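You operate a simulated robot arm through the tools that you are given. There is no shell and no other tool.

Carry out the task below with a simulated robot arm. There is one attempt and no reset: what you move stays moved.

Task
Unplug the controller on the yellow cable and move it to the teal bin.
Fine: loosen the teal collar before you pull the yellow plug; stand the plug in the holder by the steel block; open the purple latch; leave collar and latch open.

Only the result counts: the job must be done as asked and must still hold three seconds after the hand-in. Knocking over, shifting, dropping, spilling or breaking anything else fails it.

Robot
A 7-joint arm with a two-finger parallel gripper, fixed in place. Base frame: the origin is on the floor under the middle of its stand, x ahead of it, y to its left, z up; the work surface is at about z = 800. Lengths are in mm, angles in degrees, forces in N, time in s.
With the tool pointing down near the work surface it reaches from about 440 to 920 mm from the base axis. Its first joint turns from -143.0 to 143.0 degrees. Payload 3 kg.
The tool frame sits at the grasp point between the pads (the TCP): z along the fingers, y along the line on which they close. The tips reach 30 mm beyond it. The gripper opens to 94 mm. The fingers are 28 mm wide and 10 mm thick; the gripper's body (50 by 96 mm) begins 55 mm behind the TCP.
Orientation is told as [roll, pitch, yaw] about the base's x, y, z axes, in that order, counted from this pose: with the fingers straight down and closing along the base's y, the tool's x points along the base's -x, its y along +y and its z along -z.

Tools
- The arm moves only by the tool step_arm. Its argument "rows" is one flat list of numbers, 7 for each row, row after row: the shift along the tool's x, y, z in units of 50 mm (1.0 is 50 mm), then the turn, a rotation vector about the tool's x, y, z in units of 5 degrees (1.0 is 5 degrees), then the gripper command, from -1 (shut) to 1 (fully open), values between in proportion. In form: [x, y, z, wx, wy, wz, grip, x, y, z, wx, wy, wz, grip, ...]. A call has 1 to 20 rows; each row shifts and turns the commanded pose from where the row before left it, along the tool's axes as they then stand. A call with a number of a shift or a turn outside -1 to 1 is refused whole. Rows are played at 5 a second. More than 50 mm and 8.6 degrees between two rows, or a gripper value outside its range, and nothing of the call is played. A pose out of reach is approached as far as the arm can. The call stops where the force on the tool passes 40 N (or 10 N more than at its start, if that is more) or the arm is blocked; 0.2 s more then pass. Each finger travels about 72 mm/s and halts on what it meets, pressing with about 24 N; the grip force reading is that of the motor and also rises with nothing between the fingers. The clock runs only during rows and for 0.2 s after the last one: add rows that do not move to give the fingers time. It gives the time, the measured TCP pose, the force on the tool (base axes), the opening and the grip force at its end, in the units of the frame above (readings bear some noise), with the torque about the TCP (base axes, N m) and any sound that the robot's microphone picked up, and new pictures: "show" is both (left out), scene, wrist or none.
- Cameras (640 x 400 px; columns grow to the right, rows downward): "scene" is fixed at [398.6, 649.8, 1398.4]; the picture's right is [-0.85, -0.53, 0.00], its down [-0.44, 0.70, -0.56] and it looks along [0.30, -0.48, -0.83] (base axes); focal length 214 px, centre (320, 200). "wrist" rides on the gripper at [76, 14, -102] in the tool frame; the picture's right is [-0.18, 0.98, 0.00], its down [-0.75, -0.14, -0.64] and it looks along [-0.63, -0.12, 0.77] (tool axes); focal length 243 px, centre (320, 200). There is no depth. A picture from a camera that has moved, and an enlarged one, comes with that camera's place and axes in the base frame and with its lens.
- zoom(camera, box): a new picture of the part [left, top, right, bottom] of that camera's present view, enlarged. It takes no simulated time.
- close_job(): hands the job in; it is judged then, once.

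Places have to be worked out from the pictures, the camera data and where the tool is seen. Open the gripper and draw the arm clear of the work before you hand the job in, unless the task says otherwise.

The tools are called after "Call:" as name(argument=value, ...) on one line, values as JSON. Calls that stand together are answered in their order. step_arm: Moves the arm, as the interface text tells. Its arguments: {"type":"object","properties":{"rows":{"type":"array","items":{"type":"number"}},"show":{"type":"string","enum":["both","scene","wrist","none"]}},"required":["rows"]} The other tools are called the same way: zoom (camera, box) takes an enlarged picture of a part of a camera's view; close_job () hands the job in.

At the start:

```text
t: 0.0
eef_pos: [689.5, 114.7, 1146.6]
ee_rot: [0.1, 0.1, 0.0]
force: [-0.4, -0.1, 1.1]
moment: [-0.04, -0.01, -0.02]
width: 94.0
grip_force: 0.2
```

scene: 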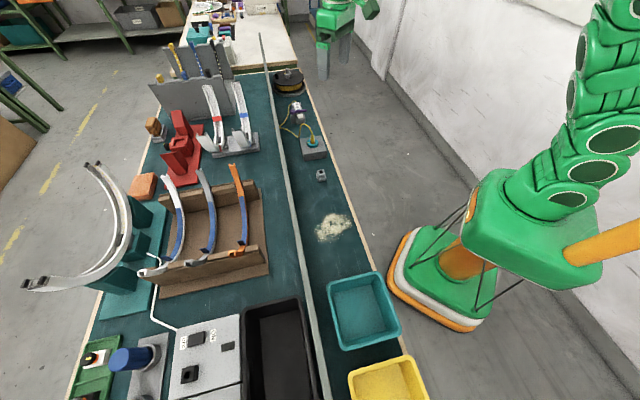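
wrist: 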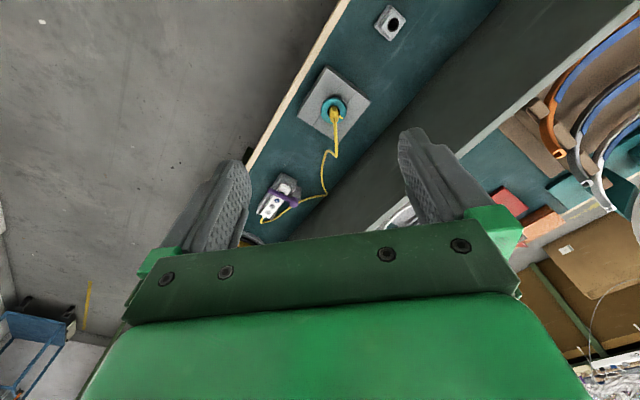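

I start by taking enlarged views of the controller, the plug and the holder area to see the details.

Call:
zoom(camera="scene", box=[260, 60, 360, 190])

Call:
zoom(camera="wrist", box=[240, 0, 440, 240])

Call:
zoom(camera="scene", box=[300, 240, 440, 400])

```text
3.08 times, centred on (310, 125) of scene
camera zoom: at [398.6, 649.8, 1398.4], right [-0.85, -0.53, 0.0], down [-0.44, 0.7, -0.56], along [0.3, -0.48, -0.83], focal length 660 px, centre (351, 431)
```

zoom: 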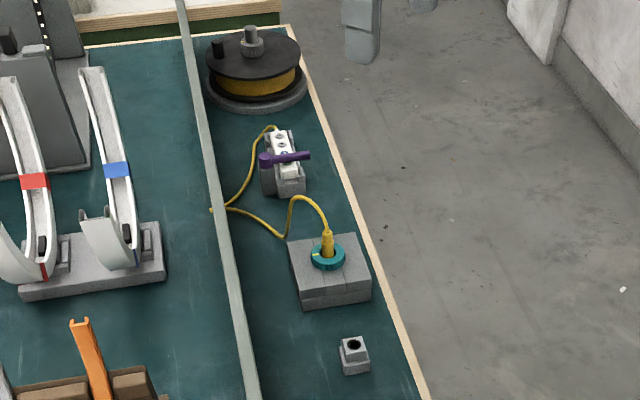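

```text
1.67 times, centred on (340, 120) of wrist
camera zoom: at [613.0, 129.4, 1249.7], right [0.18, 0.98, 0.0], down [0.75, -0.14, 0.64], along [0.63, -0.12, -0.77], focal length 404 px, centre (287, 333)
```

zoom: 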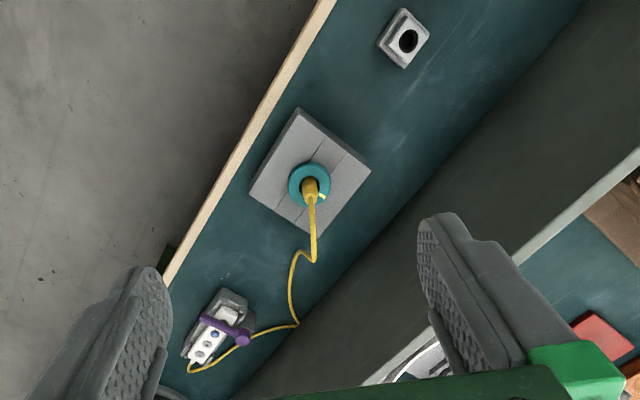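

```text
2.50 times, centred on (370, 320) of scene
camera zoom: at [398.6, 649.8, 1398.4], right [-0.85, -0.53, 0.0], down [-0.44, 0.7, -0.56], along [0.3, -0.48, -0.83], focal length 536 px, centre (195, -100)
```

zoom: 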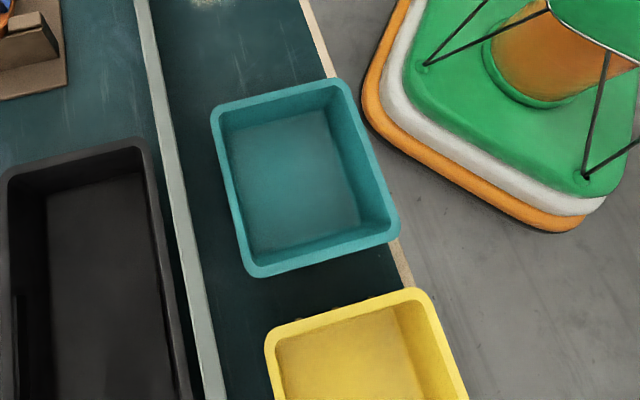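

The controller sits in a cradle under the purple latch at roughly (933, -26). The plug with its teal collar is near (758, 124), the small holder near (660, 222) and the teal bin around (349, 530). I lower the arm so the wrist camera gets a closer look at the plug.

Call:
step_arm(rows=[0.07, 0.11, 0.8, 0, 0, 0, 1, 0.07, 0.11, 0.8, 0, 0, 0, 1, 0.07, 0.11, 0.8, 0, 0, 0, 1, 0.07, 0.11, 0.8, 0, 0, 0, 1, 0.07, 0.11, 0.77, 0, 0, 0, 1, 0, 0, 0, 0, 0, 0, 1], show="both")

```text
t: 1.4
eef_pos: [670.6, 142.9, 946.2]
ee_rot: [-0.1, 0.0, 0.1]
force: [0.4, 1.3, 0.6]
moment: [0.0, -0.02, 0.0]
width: 93.8
grip_force: 0.1
camera wrist: at [594.2, 157.5, 1049.4], right [0.18, 0.98, 0.0], down [0.75, -0.14, 0.64], along [0.63, -0.12, -0.77], focal length 243 px, centre (320, 200)
```

scene: 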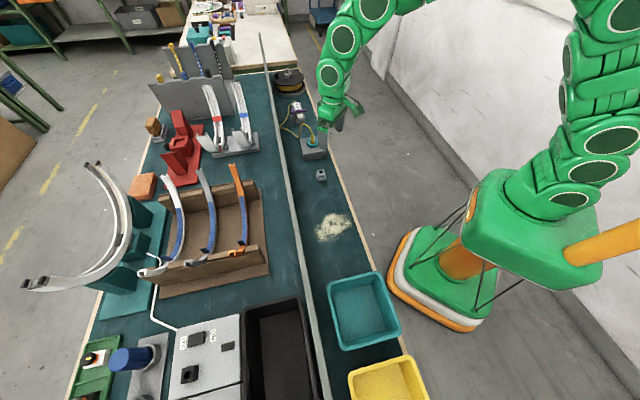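
wrist: 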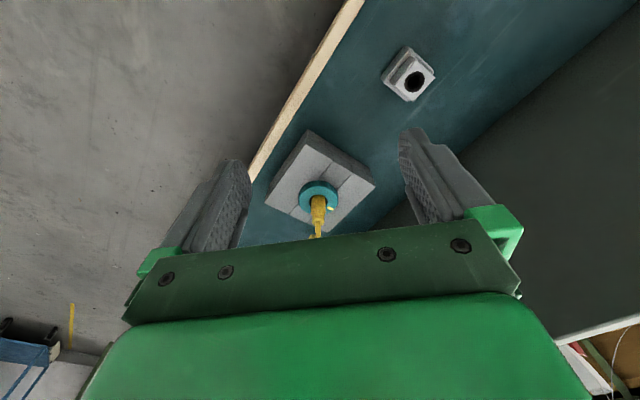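

Call:
zoom(camera="wrist", box=[250, 30, 450, 240])

Call:
zoom(camera="scene", box=[265, 85, 345, 190])

```text
1.90 times, centred on (350, 135) of wrist
camera zoom: at [594.2, 157.5, 1049.4], right [0.18, 0.98, 0.0], down [0.75, -0.14, 0.64], along [0.63, -0.12, -0.77], focal length 462 px, centre (263, 324)
```

zoom: 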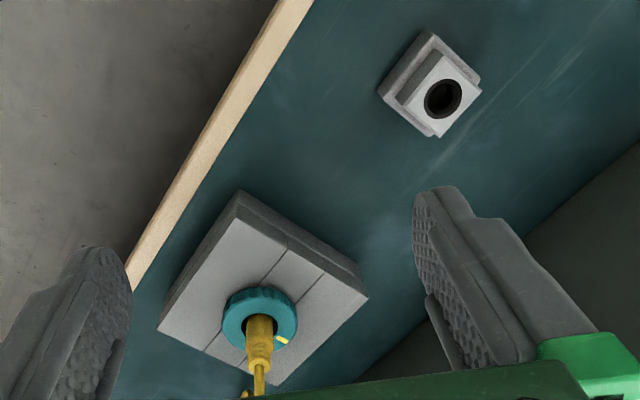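

```text
3.81 times, centred on (305, 138) of scene
camera zoom: at [398.6, 649.8, 1398.4], right [-0.85, -0.53, 0.0], down [-0.44, 0.7, -0.56], along [0.3, -0.48, -0.83], focal length 817 px, centre (377, 438)
```

zoom: 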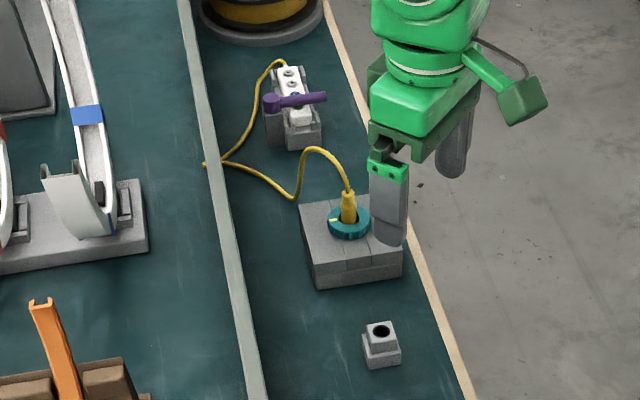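

The block is turned 45° to the base axes, and the collar (about 42 mm across) centres near (760, 125) with its top near z ≈ 845. I move the camera in closer to look for marks on the collar.

Call:
step_arm(rows=[-0.276, -0.06, 0.34, 0, 0, 0, 1, -0.276, -0.06, 0.34, 0, 0, 0, 1, -0.276, -0.06, 0.34, 0, 0, 0, 1, 0, 0, 0, 0, 0, 0, 1], show="wrist")

Call:
zoom(camera="wrist", box=[240, 130, 400, 240])

Call:
zoom(camera="scene", box=[290, 90, 345, 170])

```text
t: 2.4
eef_pos: [712.4, 132.9, 895.7]
ee_rot: [0.0, 0.0, 0.0]
force: [-0.3, 0.1, 1.2]
moment: [-0.03, 0.04, 0.02]
width: 93.9
grip_force: 0.1
camera wrist: at [636.0, 148.3, 999.5], right [0.18, 0.98, 0.0], down [0.75, -0.14, 0.64], along [0.63, -0.12, -0.77], focal length 243 px, centre (320, 200)
```

wrist: 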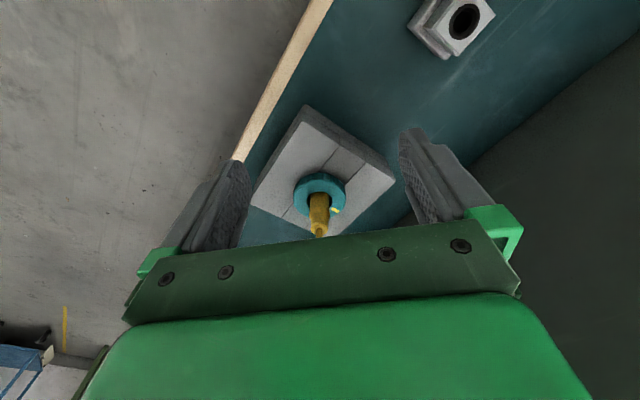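

```text
3.64 times, centred on (320, 185) of wrist
camera zoom: at [636.0, 148.3, 999.5], right [0.18, 0.98, 0.0], down [0.75, -0.14, 0.64], along [0.63, -0.12, -0.77], focal length 882 px, centre (320, 254)
```

zoom: 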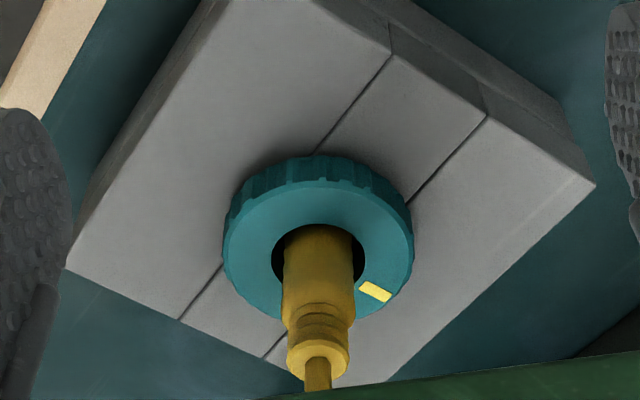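

```text
5.00 times, centred on (318, 130) of scene
camera zoom: at [398.6, 649.8, 1398.4], right [-0.85, -0.53, 0.0], down [-0.44, 0.7, -0.56], along [0.3, -0.48, -0.83], focal length 1072 px, centre (332, 550)
```

zoom: 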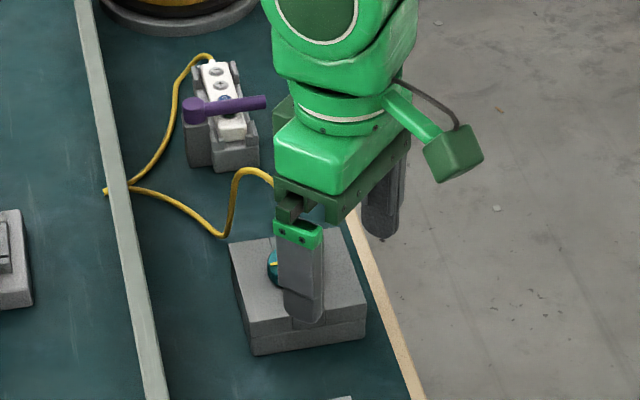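

The collar centre comes out at about (760.5, 125), top z ≈ 848, on a block with its top at ≈ 837. The yellow mark points along azimuth ~40°. I raise the arm, move over the collar and yaw to -60° so a counter-clockwise turn keeps the fingers clear of the cable.

Call:
step_arm(rows=[0, 0, -0.8, 0, 0, 0, 1, 0, 0, -0.8, 0, 0, 0, 1, -0.48, -0.077, 0, 0, 0, 0, 1, -0.48, -0.077, 0, 0, 0, 0, 1, 0, 0, 0, 0, 0, 1, 1, 0, 0, 0, 0, 0, 1, 1, 0, 0, 0, 0, 0, 1, 1, 0, 0, 0, 0, 0, 1, 1, 0, 0, 0, 0, 0, 1, 1, 0, 0, 0, 0, 0, 1, 1, 0, 0, 0, 0, 0, 1, 1, 0, 0, 0, 0, 0, 1, 1, 0, 0, 0, 0, 0, 1, 1, 0, 0, 0, 0, 0, 1, 1, 0, 0, 0, 0, 0, 1, 1, 0, 0, 0, 0, 0, 1, 1, 0, 0, 0, 0, 0, 0, 1], show="both")

```text
t: 6.0
eef_pos: [762.0, 124.1, 976.7]
ee_rot: [0.1, 0.0, -60.0]
force: [-0.1, -0.3, 0.1]
moment: [0.02, 0.0, 0.0]
width: 94.1
grip_force: 0.1
camera wrist: at [735.6, 198.8, 1080.4], right [0.94, 0.33, 0.0], down [0.25, -0.72, 0.64], along [0.21, -0.61, -0.77], focal length 243 px, centre (320, 200)
```

scene: 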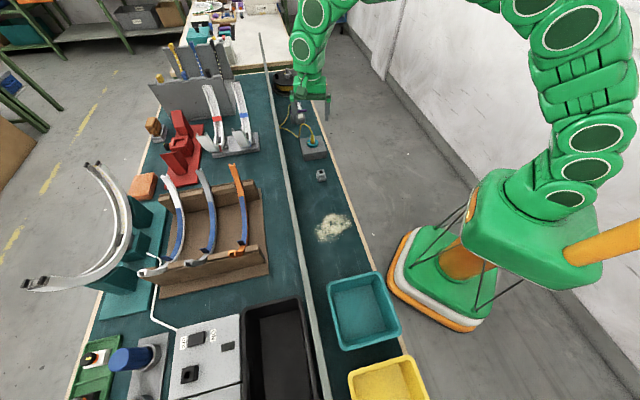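
wrist: 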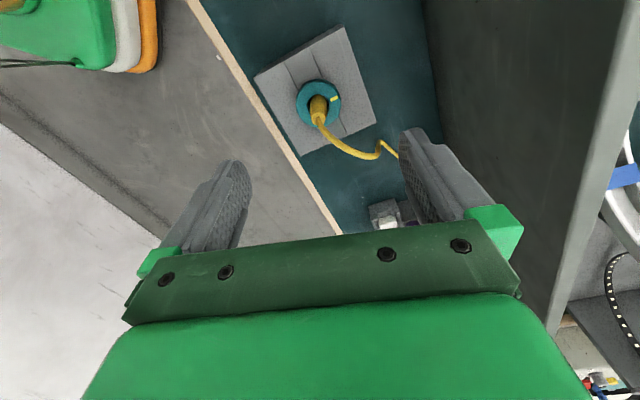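

Call:
zoom(camera="wrist", box=[250, 20, 410, 170])

Call:
zoom(camera="scene", box=[270, 60, 350, 170])

```text
2.67 times, centred on (330, 95) of wrist
camera zoom: at [735.6, 198.8, 1080.4], right [0.94, 0.33, 0.0], down [0.25, -0.72, 0.64], along [0.21, -0.61, -0.77], focal length 647 px, centre (293, 480)
```

zoom: 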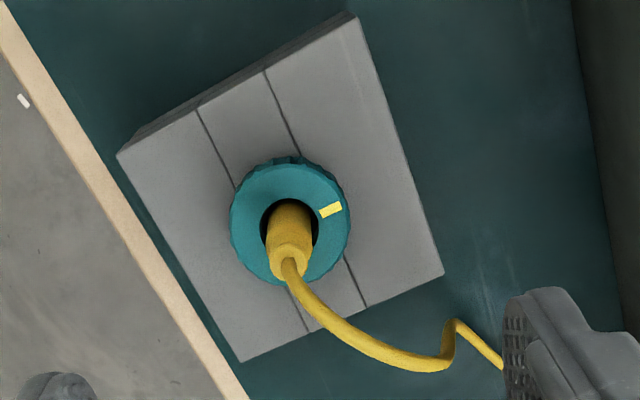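

```text
3.64 times, centred on (310, 115) of scene
camera zoom: at [398.6, 649.8, 1398.4], right [-0.85, -0.53, 0.0], down [-0.44, 0.7, -0.56], along [0.3, -0.48, -0.83], focal length 780 px, centre (356, 509)
```

zoom: 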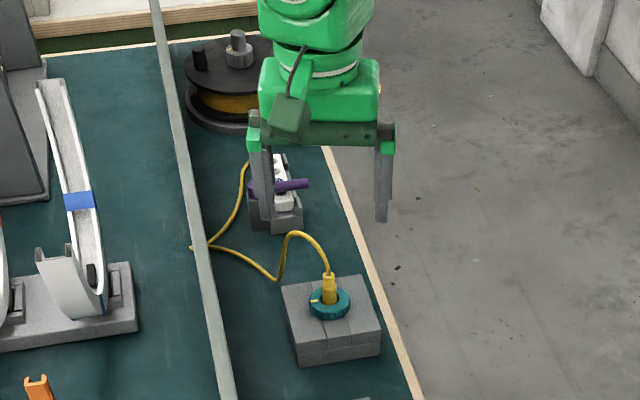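

Combining the two wrist views gives the collar at (760.7, 124.9), top z ≈ 846, with the block top at about 835.5. The cable leaves along azimuth ~-10°, clear of the open fingers, so I descend until the tips are about 2 mm above the block.

Call:
step_arm(rows=[0, 0, 0.6, 0, 0, 0, 1, 0, 0, 0.6, 0, 0, 0, 1, 0, 0, 0.6, 0, 0, 0, 1, 0, 0, 0.12, 0, 0, 0, 1, 0, 0, 0.12, 0, 0, 0, 1, 0, 0, 0.1, 0, 0, 0, 1, 0, 0, 0, 0, 0, 0, 1], show="both")

Call:
zoom(camera="wrist", box=[200, 110, 440, 260])

Call:
zoom(camera="scene", box=[270, 70, 350, 170])

```text
t: 7.6
eef_pos: [761.9, 124.7, 870.3]
ee_rot: [0.1, 0.0, -60.0]
force: [0.1, 1.1, -0.3]
moment: [-0.01, 0.01, 0.0]
width: 94.2
grip_force: 0.0
camera wrist: at [735.3, 199.0, 973.3], right [0.94, 0.33, 0.0], down [0.25, -0.72, 0.64], along [0.21, -0.61, -0.77], focal length 243 px, centre (320, 200)
```

scene: 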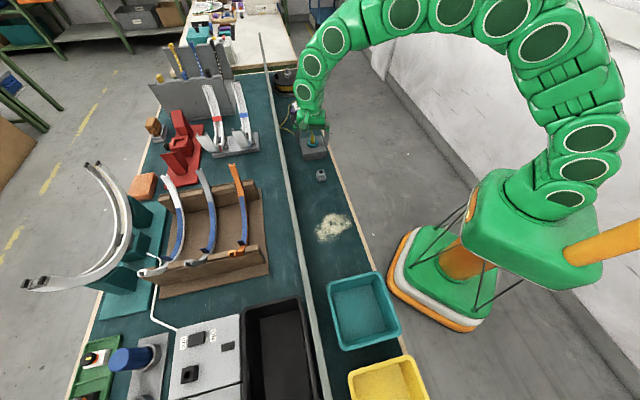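
wrist: 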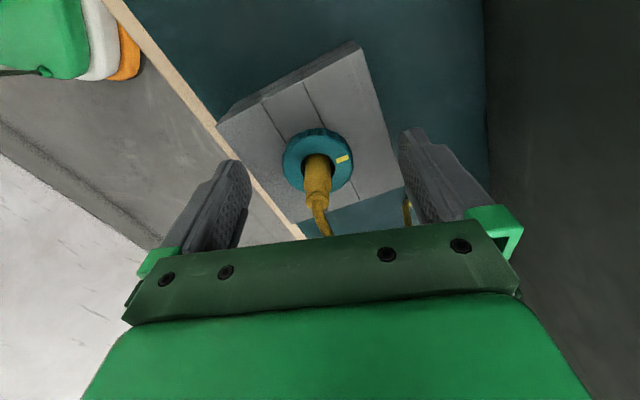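

```text
2.67 times, centred on (320, 185) of wrist
camera zoom: at [735.3, 199.0, 973.3], right [0.94, 0.33, 0.0], down [0.25, -0.72, 0.64], along [0.21, -0.61, -0.77], focal length 647 px, centre (320, 240)
```

zoom: 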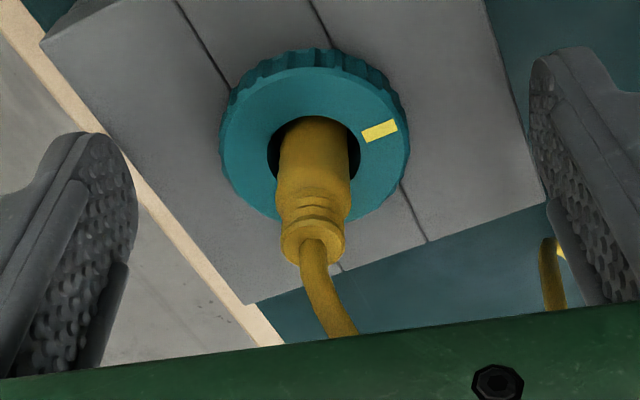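

```text
4.00 times, centred on (310, 120) of scene
camera zoom: at [398.6, 649.8, 1398.4], right [-0.85, -0.53, 0.0], down [-0.44, 0.7, -0.56], along [0.3, -0.48, -0.83], focal length 858 px, centre (360, 520)
```

zoom: 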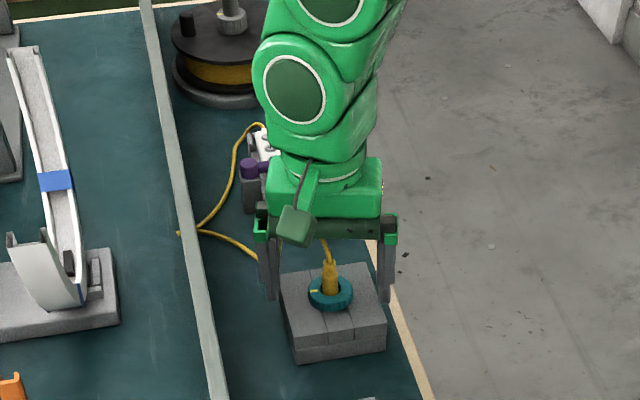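

The TCP is within ~1.5 mm of the collar centre. I nudge it slightly, lower 1.5 mm and close on the collar.

Call:
step_arm(rows=[0.02, -0.02, 0.03, 0, 0, 0, 1, 0, 0, 0, 0, 0, 0, -1, 0, 0, 0, 0, 0, 0, -1, 0, 0, 0, 0, 0, 0, -1, 0, 0, 0, 0, 0, 0, -1, 0, 0, 0, 0, 0, 0, -1], show="wrist")

Call:
zoom(camera="wrist", box=[200, 110, 440, 260])

```text
t: 9.0
eef_pos: [758.4, 125.0, 867.9]
ee_rot: [-0.1, 0.0, -60.0]
force: [-15.7, -5.5, 6.8]
moment: [-0.09, 0.26, 0.07]
width: 40.4
grip_force: 45.0
camera wrist: at [733.6, 199.3, 972.0], right [0.94, 0.33, 0.0], down [0.25, -0.72, 0.64], along [0.21, -0.61, -0.77], focal length 243 px, centre (320, 200)
```

wrist: 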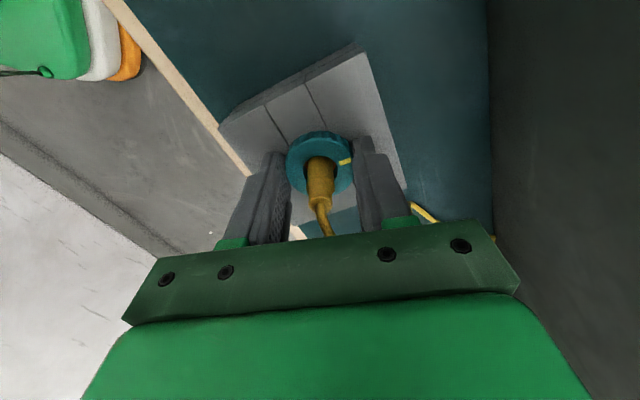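

```text
2.67 times, centred on (320, 185) of wrist
camera zoom: at [733.6, 199.3, 972.0], right [0.94, 0.33, 0.0], down [0.25, -0.72, 0.64], along [0.21, -0.61, -0.77], focal length 647 px, centre (320, 240)
```

zoom: 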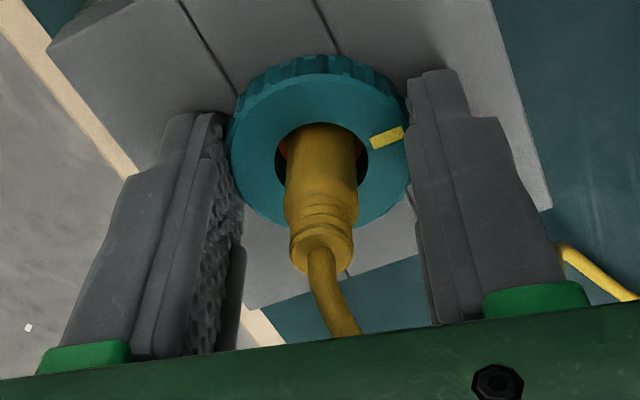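

The collar is gripped at 40.4 mm with a side load of about 16 N, which means the TCP is slightly off-centre. I shift -2 mm along the closing axis to relieve it, then begin turning counter-clockwise as seen from above.

Call:
step_arm(rows=[0, -0.04, 0, 0, 0, 0, -1, 0, 0, 0, 0, 0, 0, -1, 0, 0, 0, 0, 0, -0.6, -1, 0, 0, 0, 0, 0, -0.6, -1, 0, 0, 0, 0, 0, -0.6, -1, 0, 0, 0, 0, 0, -0.6, -1, 0, 0, 0, 0, 0, -0.6, -1], show="wrist")

Call:
zoom(camera="wrist", box=[200, 110, 440, 260])

```text
t: 10.6
eef_pos: [759.1, 125.9, 867.6]
ee_rot: [0.1, -0.2, -44.9]
force: [29.7, 12.2, 5.3]
moment: [0.19, -0.8, 0.04]
width: 40.3
grip_force: 44.7
camera wrist: at [714.5, 189.7, 972.2], right [0.82, 0.57, 0.0], down [0.43, -0.63, 0.64], along [0.36, -0.53, -0.77], focal length 243 px, centre (320, 200)
```

wrist: 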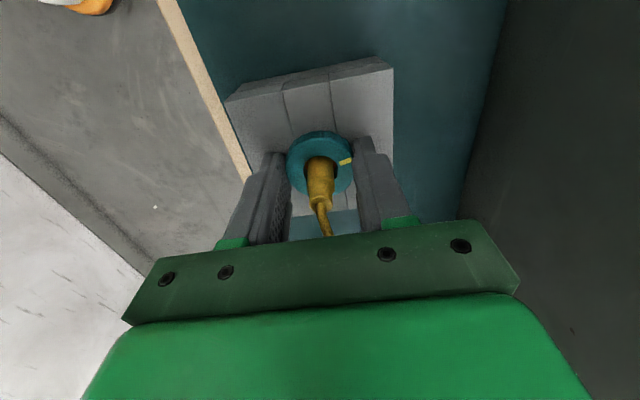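

```text
2.67 times, centred on (320, 185) of wrist
camera zoom: at [714.5, 189.7, 972.2], right [0.82, 0.57, 0.0], down [0.43, -0.63, 0.64], along [0.36, -0.53, -0.77], focal length 647 px, centre (320, 240)
```

zoom: 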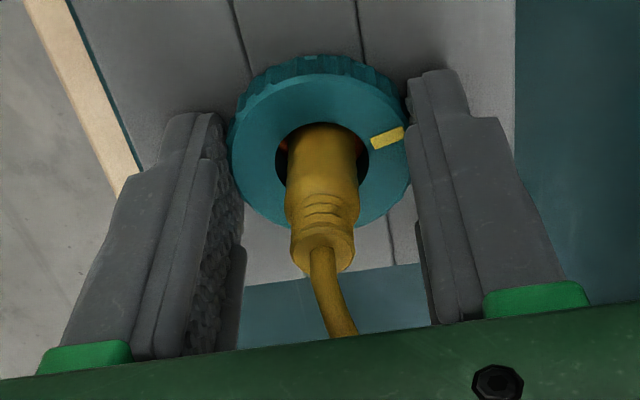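

The collar turned 15° with the gripper, but I over-corrected the centring (about +30 N). I shift back about 1.3 mm and continue turning counter-clockwise.

Call:
step_arm(rows=[-0.01, 0.026, 0, 0, 0, 0, -1, 0, 0, 0, 0, 0, 0, -1], show="none")

```text
t: 11.2
eef_pos: [759.5, 124.7, 867.9]
ee_rot: [0.0, 0.0, -45.0]
force: [5.8, 7.4, 19.3]
moment: [0.19, -0.18, 0.03]
width: 40.4
grip_force: 45.4
```

The lateral load is down to about 9 N. The vertical load rose to 19 N, possibly because the collar lifts as it unscrews. I raise the command by 0.5 mm and turn another 15°.

Call:
step_arm(rows=[0, 0, -0.01, 0, 0, 0, -1, 0, 0, 0, 0, 0, -0.6, -1, 0, 0, 0, 0, 0, -0.6, -1, 0, 0, 0, 0, 0, -0.6, -1, 0, 0, 0, 0, 0, -0.6, -1, 0, 0, 0, 0, 0, -0.6, -1], show="none")

```text
t: 12.6
eef_pos: [758.9, 125.1, 869.4]
ee_rot: [0.0, 0.1, -30.1]
force: [-14.8, 10.9, 16.7]
moment: [0.51, 0.65, 0.02]
width: 40.4
grip_force: 44.8
```

The turn is easy, with almost no resisting torque. I correct about 0.7 mm sideways and 0.5 mm up, then turn another 15° and check with the picture.

Call:
step_arm(rows=[0.015, 0, -0.012, 0, 0, 0, -1, 0, 0, 0, 0, 0, -0.6, -1, 0, 0, 0, 0, 0, -0.6, -1, 0, 0, 0, 0, 0, -0.6, -1, 0, 0, 0, 0, 0, -0.6, -1, 0, 0, 0, 0, 0, -0.6, -1], show="wrist")

Call:
zoom(camera="wrist", box=[200, 110, 440, 260])

```text
t: 14.0
eef_pos: [758.6, 123.3, 869.6]
ee_rot: [-0.1, 0.0, -15.0]
force: [-11.2, -16.8, 7.4]
moment: [-0.44, 0.24, -0.02]
width: 40.2
grip_force: 44.5
camera wrist: at [688.6, 158.7, 973.0], right [0.43, 0.9, 0.0], down [0.69, -0.33, 0.64], along [0.58, -0.28, -0.77], focal length 243 px, centre (320, 200)
```

wrist: 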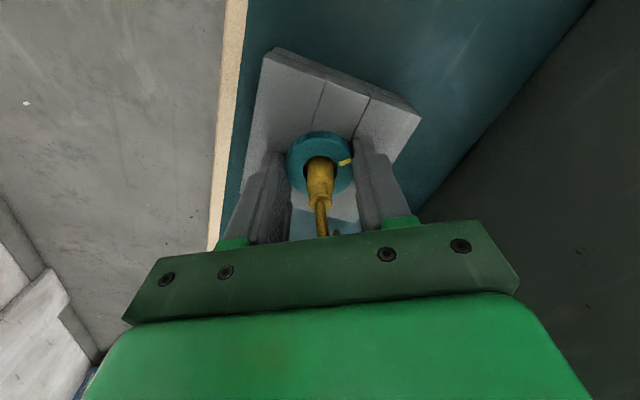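

```text
2.67 times, centred on (320, 185) of wrist
camera zoom: at [688.6, 158.7, 973.0], right [0.43, 0.9, 0.0], down [0.69, -0.33, 0.64], along [0.58, -0.28, -0.77], focal length 647 px, centre (320, 240)
```

zoom: 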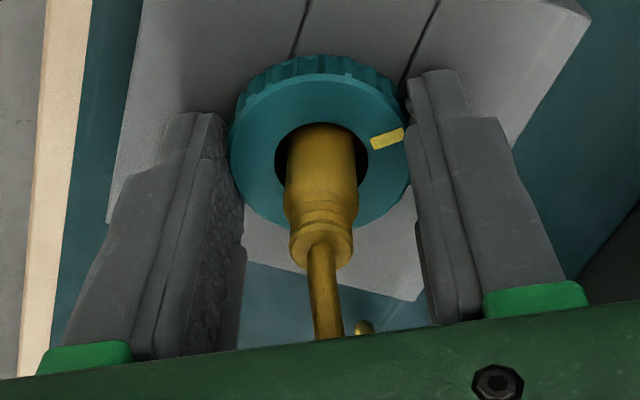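

45° has turned so far with no torque stop. I re-centre by under 1 mm and keep turning.

Call:
step_arm(rows=[0.006, -0.017, 0, 0, 0, 0, -1, 0, 0, 0, 0, 0, -0.6, -1, 0, 0, 0, 0, 0, -0.6, -1, 0, 0, 0, 0, 0, -0.6, -1, 0, 0, 0, 0, 0, -0.6, -1, 0, 0, 0, 0, 0, -0.6, -1], show="none")

```text
t: 15.4
eef_pos: [759.7, 122.9, 869.3]
ee_rot: [0.0, -0.1, -0.1]
force: [6.9, -21.4, 10.6]
moment: [-0.56, -0.27, -0.05]
width: 40.0
grip_force: 45.2
```

The collar sits about 2.5 mm off the TCP along the closing axis, which explains the drift. I correct for that and turn about the collar centre for another 15°.

Call:
step_arm(rows=[-0.006, -0.018, 0, 0, 0, 0, -1, -0.0026, 0, 0, 0, 0, -0.6, -1, -0.0026, 0, 0, 0, 0, -0.6, -1, -0.0026, 0, 0, 0, 0, -0.6, -1, -0.0026, 0, 0, 0, 0, -0.6, -1, -0.0026, 0, 0, 0, 0, -0.6, -1], show="both")

Call:
zoom(camera="wrist", box=[200, 110, 440, 260])

Call:
zoom(camera="scene", box=[270, 70, 350, 170])

```text
t: 16.8
eef_pos: [758.2, 123.4, 869.6]
ee_rot: [0.0, 0.0, 15.1]
force: [-12.4, -15.1, 32.5]
moment: [-0.31, 0.27, -0.09]
width: 39.8
grip_force: 44.6
camera wrist: at [681.1, 118.2, 973.4], right [-0.08, 1.0, 0.0], down [0.76, 0.06, 0.64], along [0.64, 0.05, -0.77], focal length 243 px, centre (320, 200)
```

scene: 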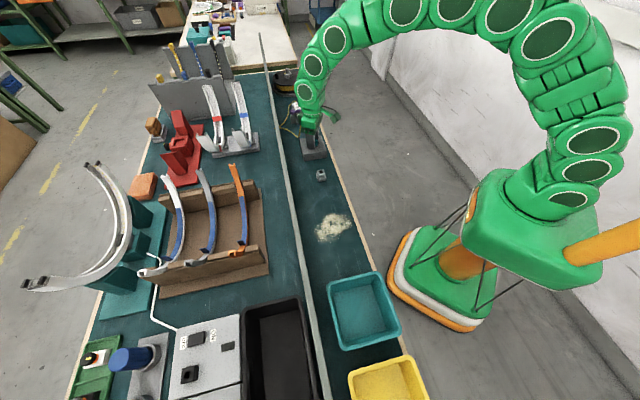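
wrist: 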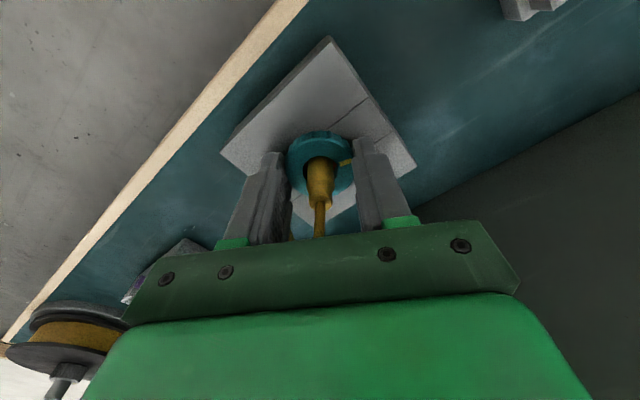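

```text
2.67 times, centred on (320, 185) of wrist
camera zoom: at [681.1, 118.2, 973.4], right [-0.08, 1.0, 0.0], down [0.76, 0.06, 0.64], along [0.64, 0.05, -0.77], focal length 647 px, centre (320, 240)
```

zoom: 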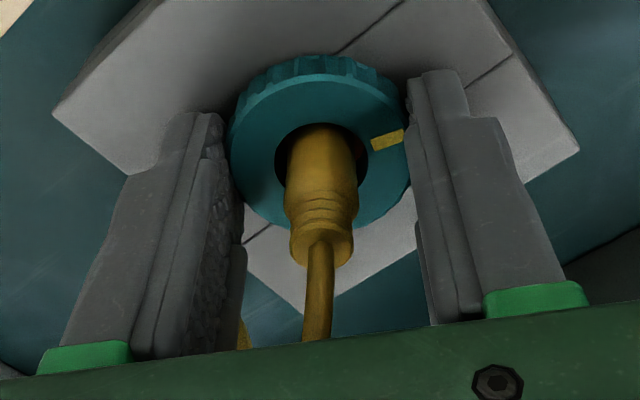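

```text
4.00 times, centred on (310, 120) of scene
camera zoom: at [398.6, 649.8, 1398.4], right [-0.85, -0.53, 0.0], down [-0.44, 0.7, -0.56], along [0.3, -0.48, -0.83], focal length 858 px, centre (360, 520)
```

zoom: 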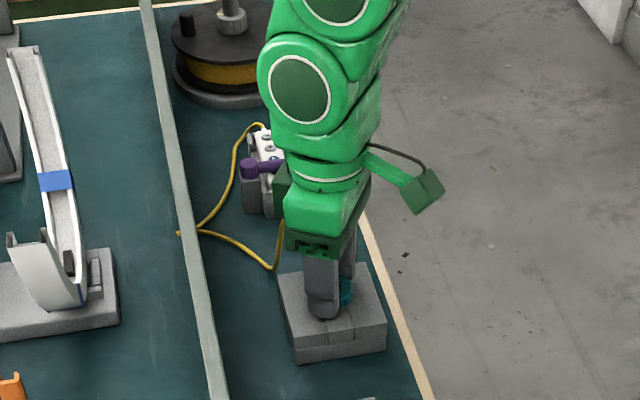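

75° has turned. The upward load is 32 N, so I raise 1 mm and ease sideways, then check the readings before continuing.

Call:
step_arm(rows=[0.012, -0.01, -0.02, 0, 0, 0, -1, 0, 0, 0, 0, 0, 0, -1], show="none")

```text
t: 17.4
eef_pos: [759.8, 122.7, 869.7]
ee_rot: [0.0, -0.1, 15.0]
force: [3.9, -5.6, 7.8]
moment: [-0.12, -0.29, -0.08]
width: 40.0
grip_force: 45.2
```

Loads are low again (under 10 N). I turn another 20° and watch for a torque stop.

Call:
step_arm(rows=[-0.0026, 0, 0, 0, 0, -0.6, -1, -0.0026, 0, 0, 0, 0, -0.6, -1, -0.0026, 0, 0, 0, 0, -0.6, -1, -0.0026, 0, 0, 0, 0, -0.6, -1, -0.0026, 0, 0, 0, 0, -0.6, -1, -0.0026, 0, 0, 0, 0, -0.6, -1, 0, 0, 0, 0, 0, 0, -1], show="wrist")

Call:
zoom(camera="wrist", box=[200, 110, 440, 260])

```text
t: 19.0
eef_pos: [758.3, 120.9, 871.0]
ee_rot: [0.0, -0.1, 32.9]
force: [-8.9, -6.9, 15.7]
moment: [-0.18, 0.27, -0.06]
width: 40.2
grip_force: 44.5
camera wrist: at [687.0, 94.2, 974.1], right [-0.38, 0.92, 0.0], down [0.71, 0.29, 0.64], along [0.59, 0.24, -0.77], focal length 243 px, centre (320, 200)
```

wrist: 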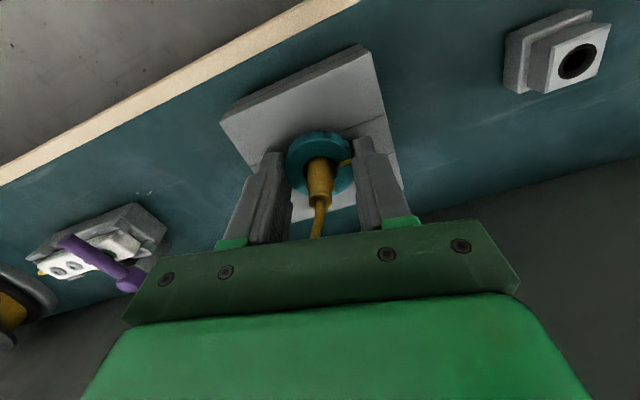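

```text
2.67 times, centred on (320, 185) of wrist
camera zoom: at [687.0, 94.2, 974.1], right [-0.38, 0.92, 0.0], down [0.71, 0.29, 0.64], along [0.59, 0.24, -0.77], focal length 647 px, centre (320, 240)
```

zoom: 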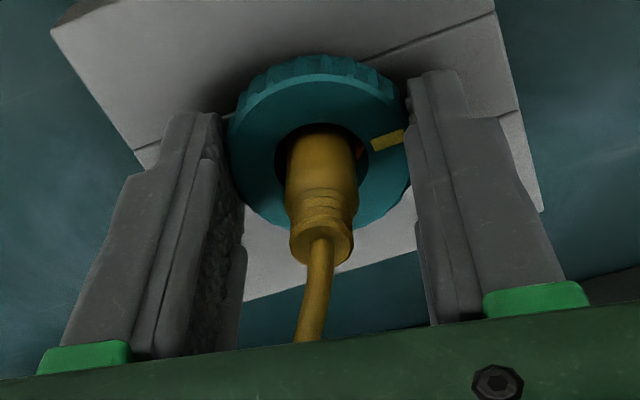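

93° has turned with the mark now at azimuth ~133°, and the measured height suggests the collar lifts as it unscrews. I ease the loads and turn a further 18° to see whether there is a stop.

Call:
step_arm(rows=[0.01, 0, -0.012, 0, 0, 0, -1, -0.0026, 0, -0.002, 0, 0, -0.6, -1, -0.0026, 0, -0.002, 0, 0, -0.6, -1, -0.0026, 0, -0.002, 0, 0, -0.6, -1, -0.0026, 0, -0.002, 0, 0, -0.6, -1, -0.0026, 0, -0.002, 0, 0, -0.6, -1, -0.0026, 0, -0.002, 0, 0, -0.6, -1, 0, 0, 0, 0, 0, 0, -1], show="wrist")

Call:
zoom(camera="wrist", box=[200, 110, 440, 260])

Call:
zoom(camera="wrist", box=[0, 130, 240, 330])

```text
t: 20.8
eef_pos: [759.8, 121.7, 871.7]
ee_rot: [0.0, -0.1, 50.9]
force: [2.7, -17.4, 0.5]
moment: [-0.61, 0.01, -0.03]
width: 40.5
grip_force: 44.8
camera wrist: at [699.9, 73.3, 975.1], right [-0.65, 0.76, 0.0], down [0.58, 0.5, 0.64], along [0.49, 0.42, -0.77], focal length 243 px, centre (320, 200)
```

wrist: 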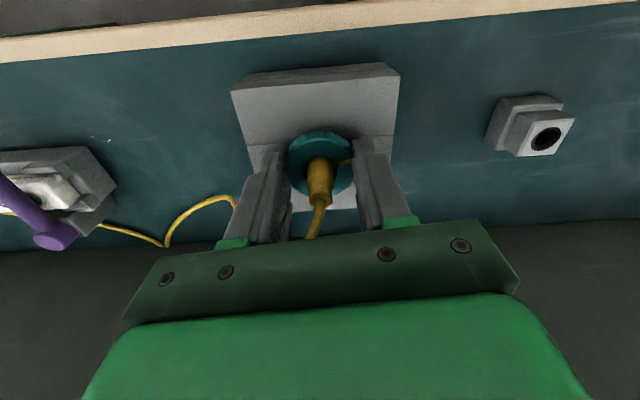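

```text
2.67 times, centred on (320, 185) of wrist
camera zoom: at [699.9, 73.3, 975.1], right [-0.65, 0.76, 0.0], down [0.58, 0.5, 0.64], along [0.49, 0.42, -0.77], focal length 647 px, centre (320, 240)
```

zoom: 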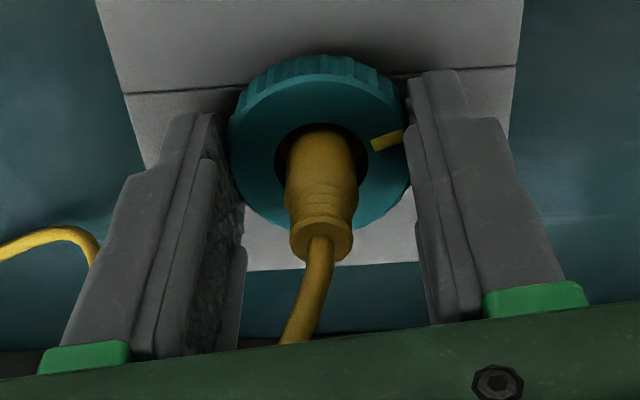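

```text
2.00 times, centred on (120, 230) of wrist
camera zoom: at [699.9, 73.3, 975.1], right [-0.65, 0.76, 0.0], down [0.58, 0.5, 0.64], along [0.49, 0.42, -0.77], focal length 485 px, centre (720, 140)
```

zoom: 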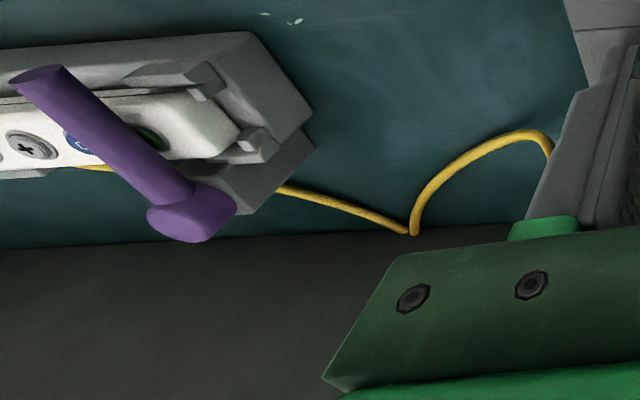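

111° turned with practically no torque, and now the cable lies close behind one finger, so I stop turning. I open only slightly (56 mm) to free the collar, then rotate the empty fingers back to yaw ~0 around it.

Call:
step_arm(rows=[0, 0, 0, 0, 0, 0, 0.19, 0, 0, 0, 0, 0, 0, 0.19, 0, 0, 0, 0, 0, 0, 0.19], show="wrist")

Call:
zoom(camera="wrist", box=[200, 110, 440, 260])

```text
t: 21.6
eef_pos: [759.1, 122.9, 871.0]
ee_rot: [0.0, 0.1, 51.0]
force: [0.2, 0.3, -1.1]
moment: [-0.03, 0.02, 0.01]
width: 55.7
grip_force: 0.2
camera wrist: at [699.8, 74.0, 975.1], right [-0.65, 0.76, 0.0], down [0.58, 0.5, 0.64], along [0.49, 0.42, -0.77], focal length 243 px, centre (320, 200)
```

wrist: 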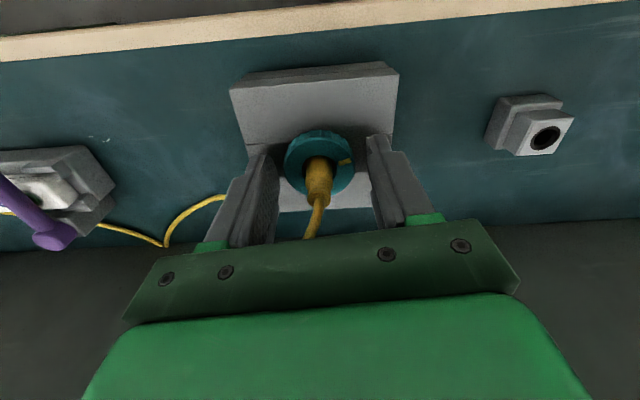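

```text
2.67 times, centred on (320, 185) of wrist
camera zoom: at [699.8, 74.0, 975.1], right [-0.65, 0.76, 0.0], down [0.58, 0.5, 0.64], along [0.49, 0.42, -0.77], focal length 647 px, centre (320, 240)
```

zoom: 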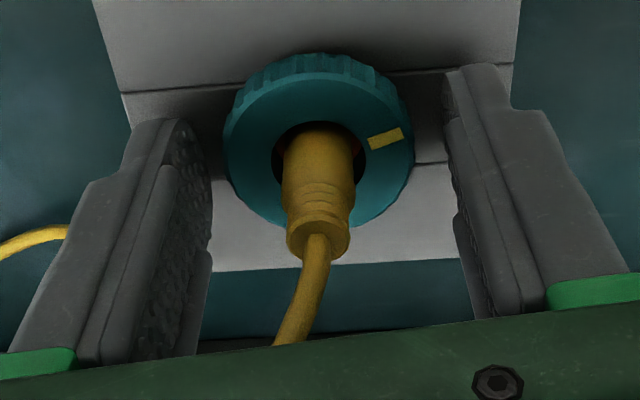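

The collar stays turned and the loads are zero. I rotate the empty fingers back 81° to yaw -30°, which keeps them perpendicular to the cable for gripping the plug.

Call:
step_arm(rows=[0, 0, 0, 0, 0, 0.953, 0.19, 0, 0, 0, 0, 0, 0.953, 0.19, 0, 0, 0, 0, 0, 0.953, 0.19, 0, 0, 0, 0, 0, 0.953, 0.19, 0, 0, 0, 0, 0, 0.953, 0.19, 0, 0, 0, 0, 0, 0.953, 0.19, 0, 0, 0, 0, 0, 0.953, 0.19, 0, 0, 0, 0, 0, 0.953, 0.19, 0, 0, 0, 0, 0, 0.953, 0.19, 0, 0, 0, 0, 0, 0.953, 0.19, 0, 0, 0, 0, 0, 0.953, 0.19, 0, 0, 0, 0, 0, 0.953, 0.19, 0, 0, 0, 0, 0, 0.953, 0.19, 0, 0, 0, 0, 0, 0.953, 0.19, 0, 0, 0, 0, 0, 0.953, 0.19, 0, 0, 0, 0, 0, 0.953, 0.19, 0, 0, 0, 0, 0, 0.953, 0.19, 0, 0, 0, 0, 0, 0, 0.19], show="both")

Call:
zoom(camera="wrist", box=[200, 110, 440, 260])

Call:
zoom(camera="scene", box=[270, 70, 350, 170])

```text
t: 25.4
eef_pos: [759.3, 122.4, 871.8]
ee_rot: [0.0, 0.0, -30.1]
force: [-0.1, 0.5, -0.5]
moment: [-0.02, -0.02, 0.0]
width: 55.7
grip_force: 0.0
camera wrist: at [700.0, 174.5, 974.9], right [0.65, 0.76, 0.0], down [0.58, -0.5, 0.64], along [0.49, -0.42, -0.77], focal length 243 px, centre (320, 200)
```

scene: 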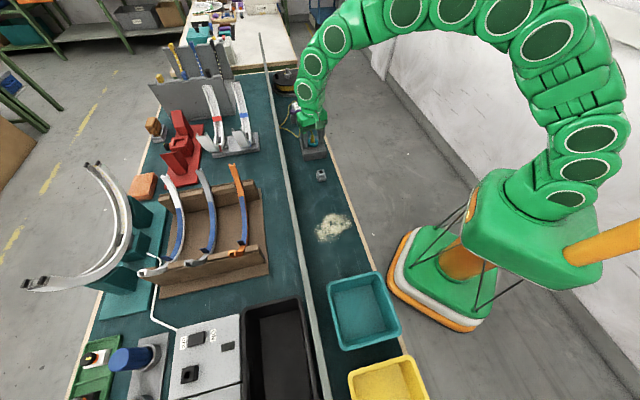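
wrist: 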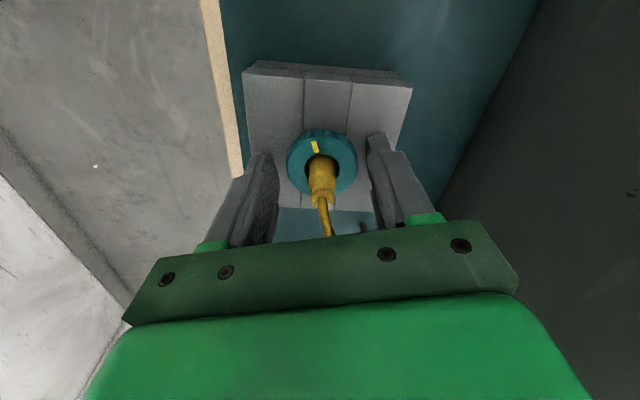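

```text
2.67 times, centred on (320, 185) of wrist
camera zoom: at [700.0, 174.5, 974.9], right [0.65, 0.76, 0.0], down [0.58, -0.5, 0.64], along [0.49, -0.42, -0.77], focal length 647 px, centre (320, 240)
```

zoom: 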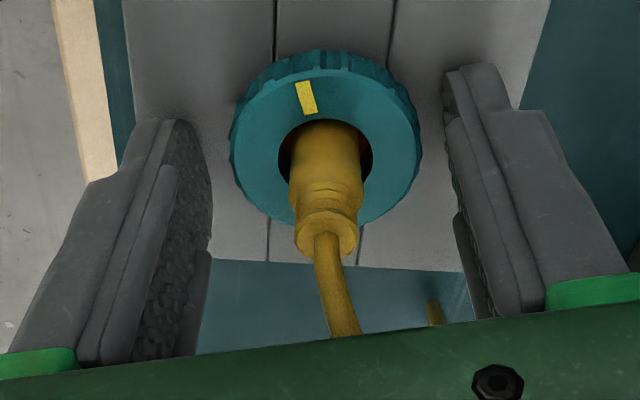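

```text
4.00 times, centred on (310, 120) of scene
camera zoom: at [398.6, 649.8, 1398.4], right [-0.85, -0.53, 0.0], down [-0.44, 0.7, -0.56], along [0.3, -0.48, -0.83], focal length 858 px, centre (360, 520)
```

zoom: 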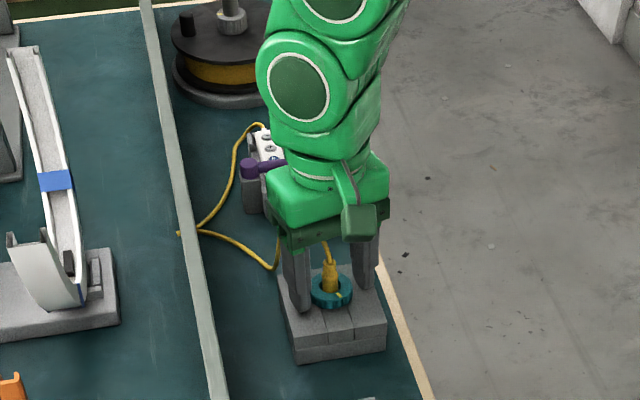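

The mark is now at azimuth ~150°, so the collar has turned about 110°. I raise 12 mm so the tips clear the collar, shift 2 mm along tool y to centre on the plug, and close on its body.

Call:
step_arm(rows=[0, 0, -0.24, 0, 0, 0, 0.19, 0, 0.04, 0, 0, 0, 0, 0.19, 0, 0, 0, 0, 0, 0, 0.19, 0, 0, 0, 0, 0, 0, -1, 0, 0, 0, 0, 0, 0, -1, 0, 0, 0, 0, 0, 0, -1, 0, 0, 0, 0, 0, 0, -1], show="wrist")

Call:
zoom(camera="wrist", box=[200, 110, 440, 260])

```text
t: 27.0
eef_pos: [759.1, 125.2, 884.0]
ee_rot: [0.0, 0.0, -30.0]
force: [-7.6, -8.8, 6.5]
moment: [-0.32, 0.22, -0.08]
width: 13.2
grip_force: 24.5
camera wrist: at [700.9, 175.9, 987.0], right [0.65, 0.76, 0.0], down [0.58, -0.5, 0.64], along [0.49, -0.42, -0.77], focal length 243 px, centre (320, 200)
```

wrist: 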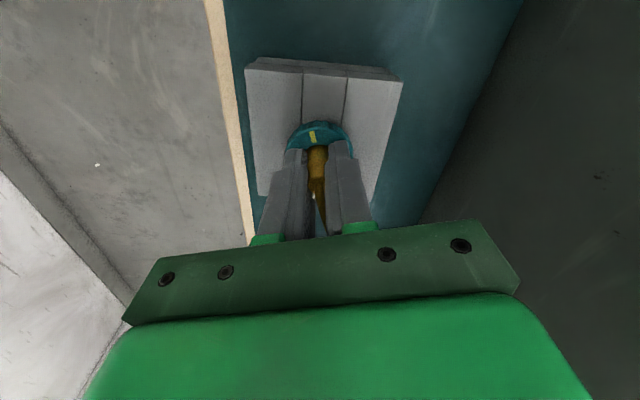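

```text
2.67 times, centred on (320, 185) of wrist
camera zoom: at [700.9, 175.9, 987.0], right [0.65, 0.76, 0.0], down [0.58, -0.5, 0.64], along [0.49, -0.42, -0.77], focal length 647 px, centre (320, 240)
```

zoom: 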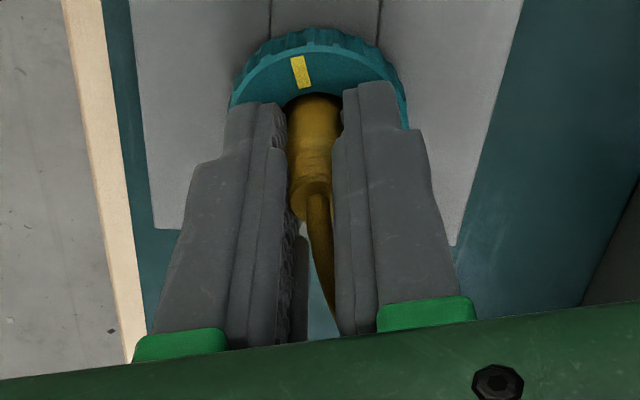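

The plug is gripped (13 mm between the pads). I relieve 0.5 mm sideways and pull straight up slowly, watching the force.

Call:
step_arm(rows=[0, -0.01, 0, 0, 0, 0, -1, 0, 0, -0.04, 0, 0, 0, -1, 0, 0, -0.04, 0, 0, 0, -1, 0, 0, -0.04, 0, 0, 0, -1, 0, 0, -0.04, 0, 0, 0, -1], show="wrist")

Call:
zoom(camera="wrist", box=[200, 110, 440, 260])

```text
t: 28.2
eef_pos: [759.2, 124.7, 891.3]
ee_rot: [0.0, 0.0, -30.0]
force: [-0.1, -0.3, -0.3]
moment: [0.01, 0.01, 0.01]
width: 12.9
grip_force: 24.0
camera wrist: at [700.9, 175.7, 995.2], right [0.65, 0.76, 0.0], down [0.58, -0.5, 0.64], along [0.49, -0.42, -0.77], focal length 243 px, centre (320, 200)
```

wrist: 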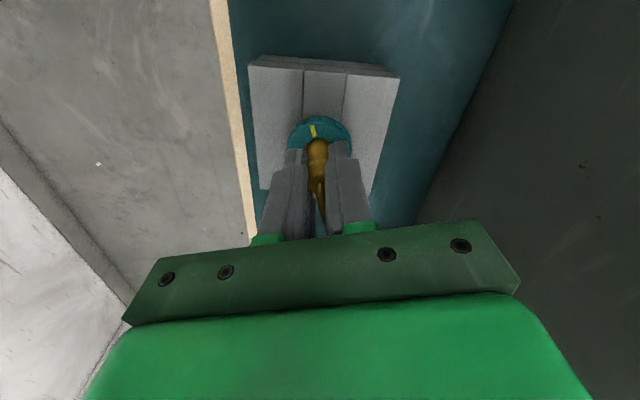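

```text
2.67 times, centred on (320, 185) of wrist
camera zoom: at [700.9, 175.7, 995.2], right [0.65, 0.76, 0.0], down [0.58, -0.5, 0.64], along [0.49, -0.42, -0.77], focal length 647 px, centre (320, 240)
```

zoom: 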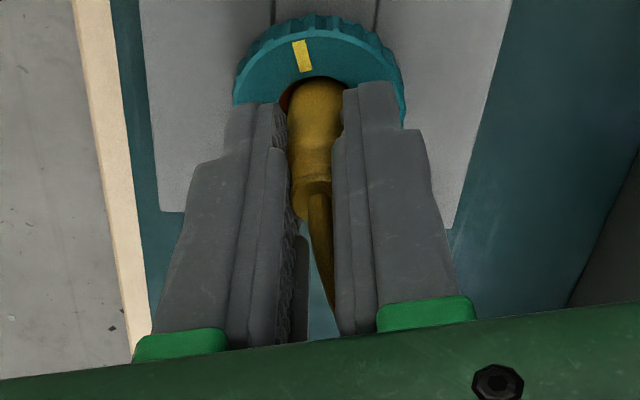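

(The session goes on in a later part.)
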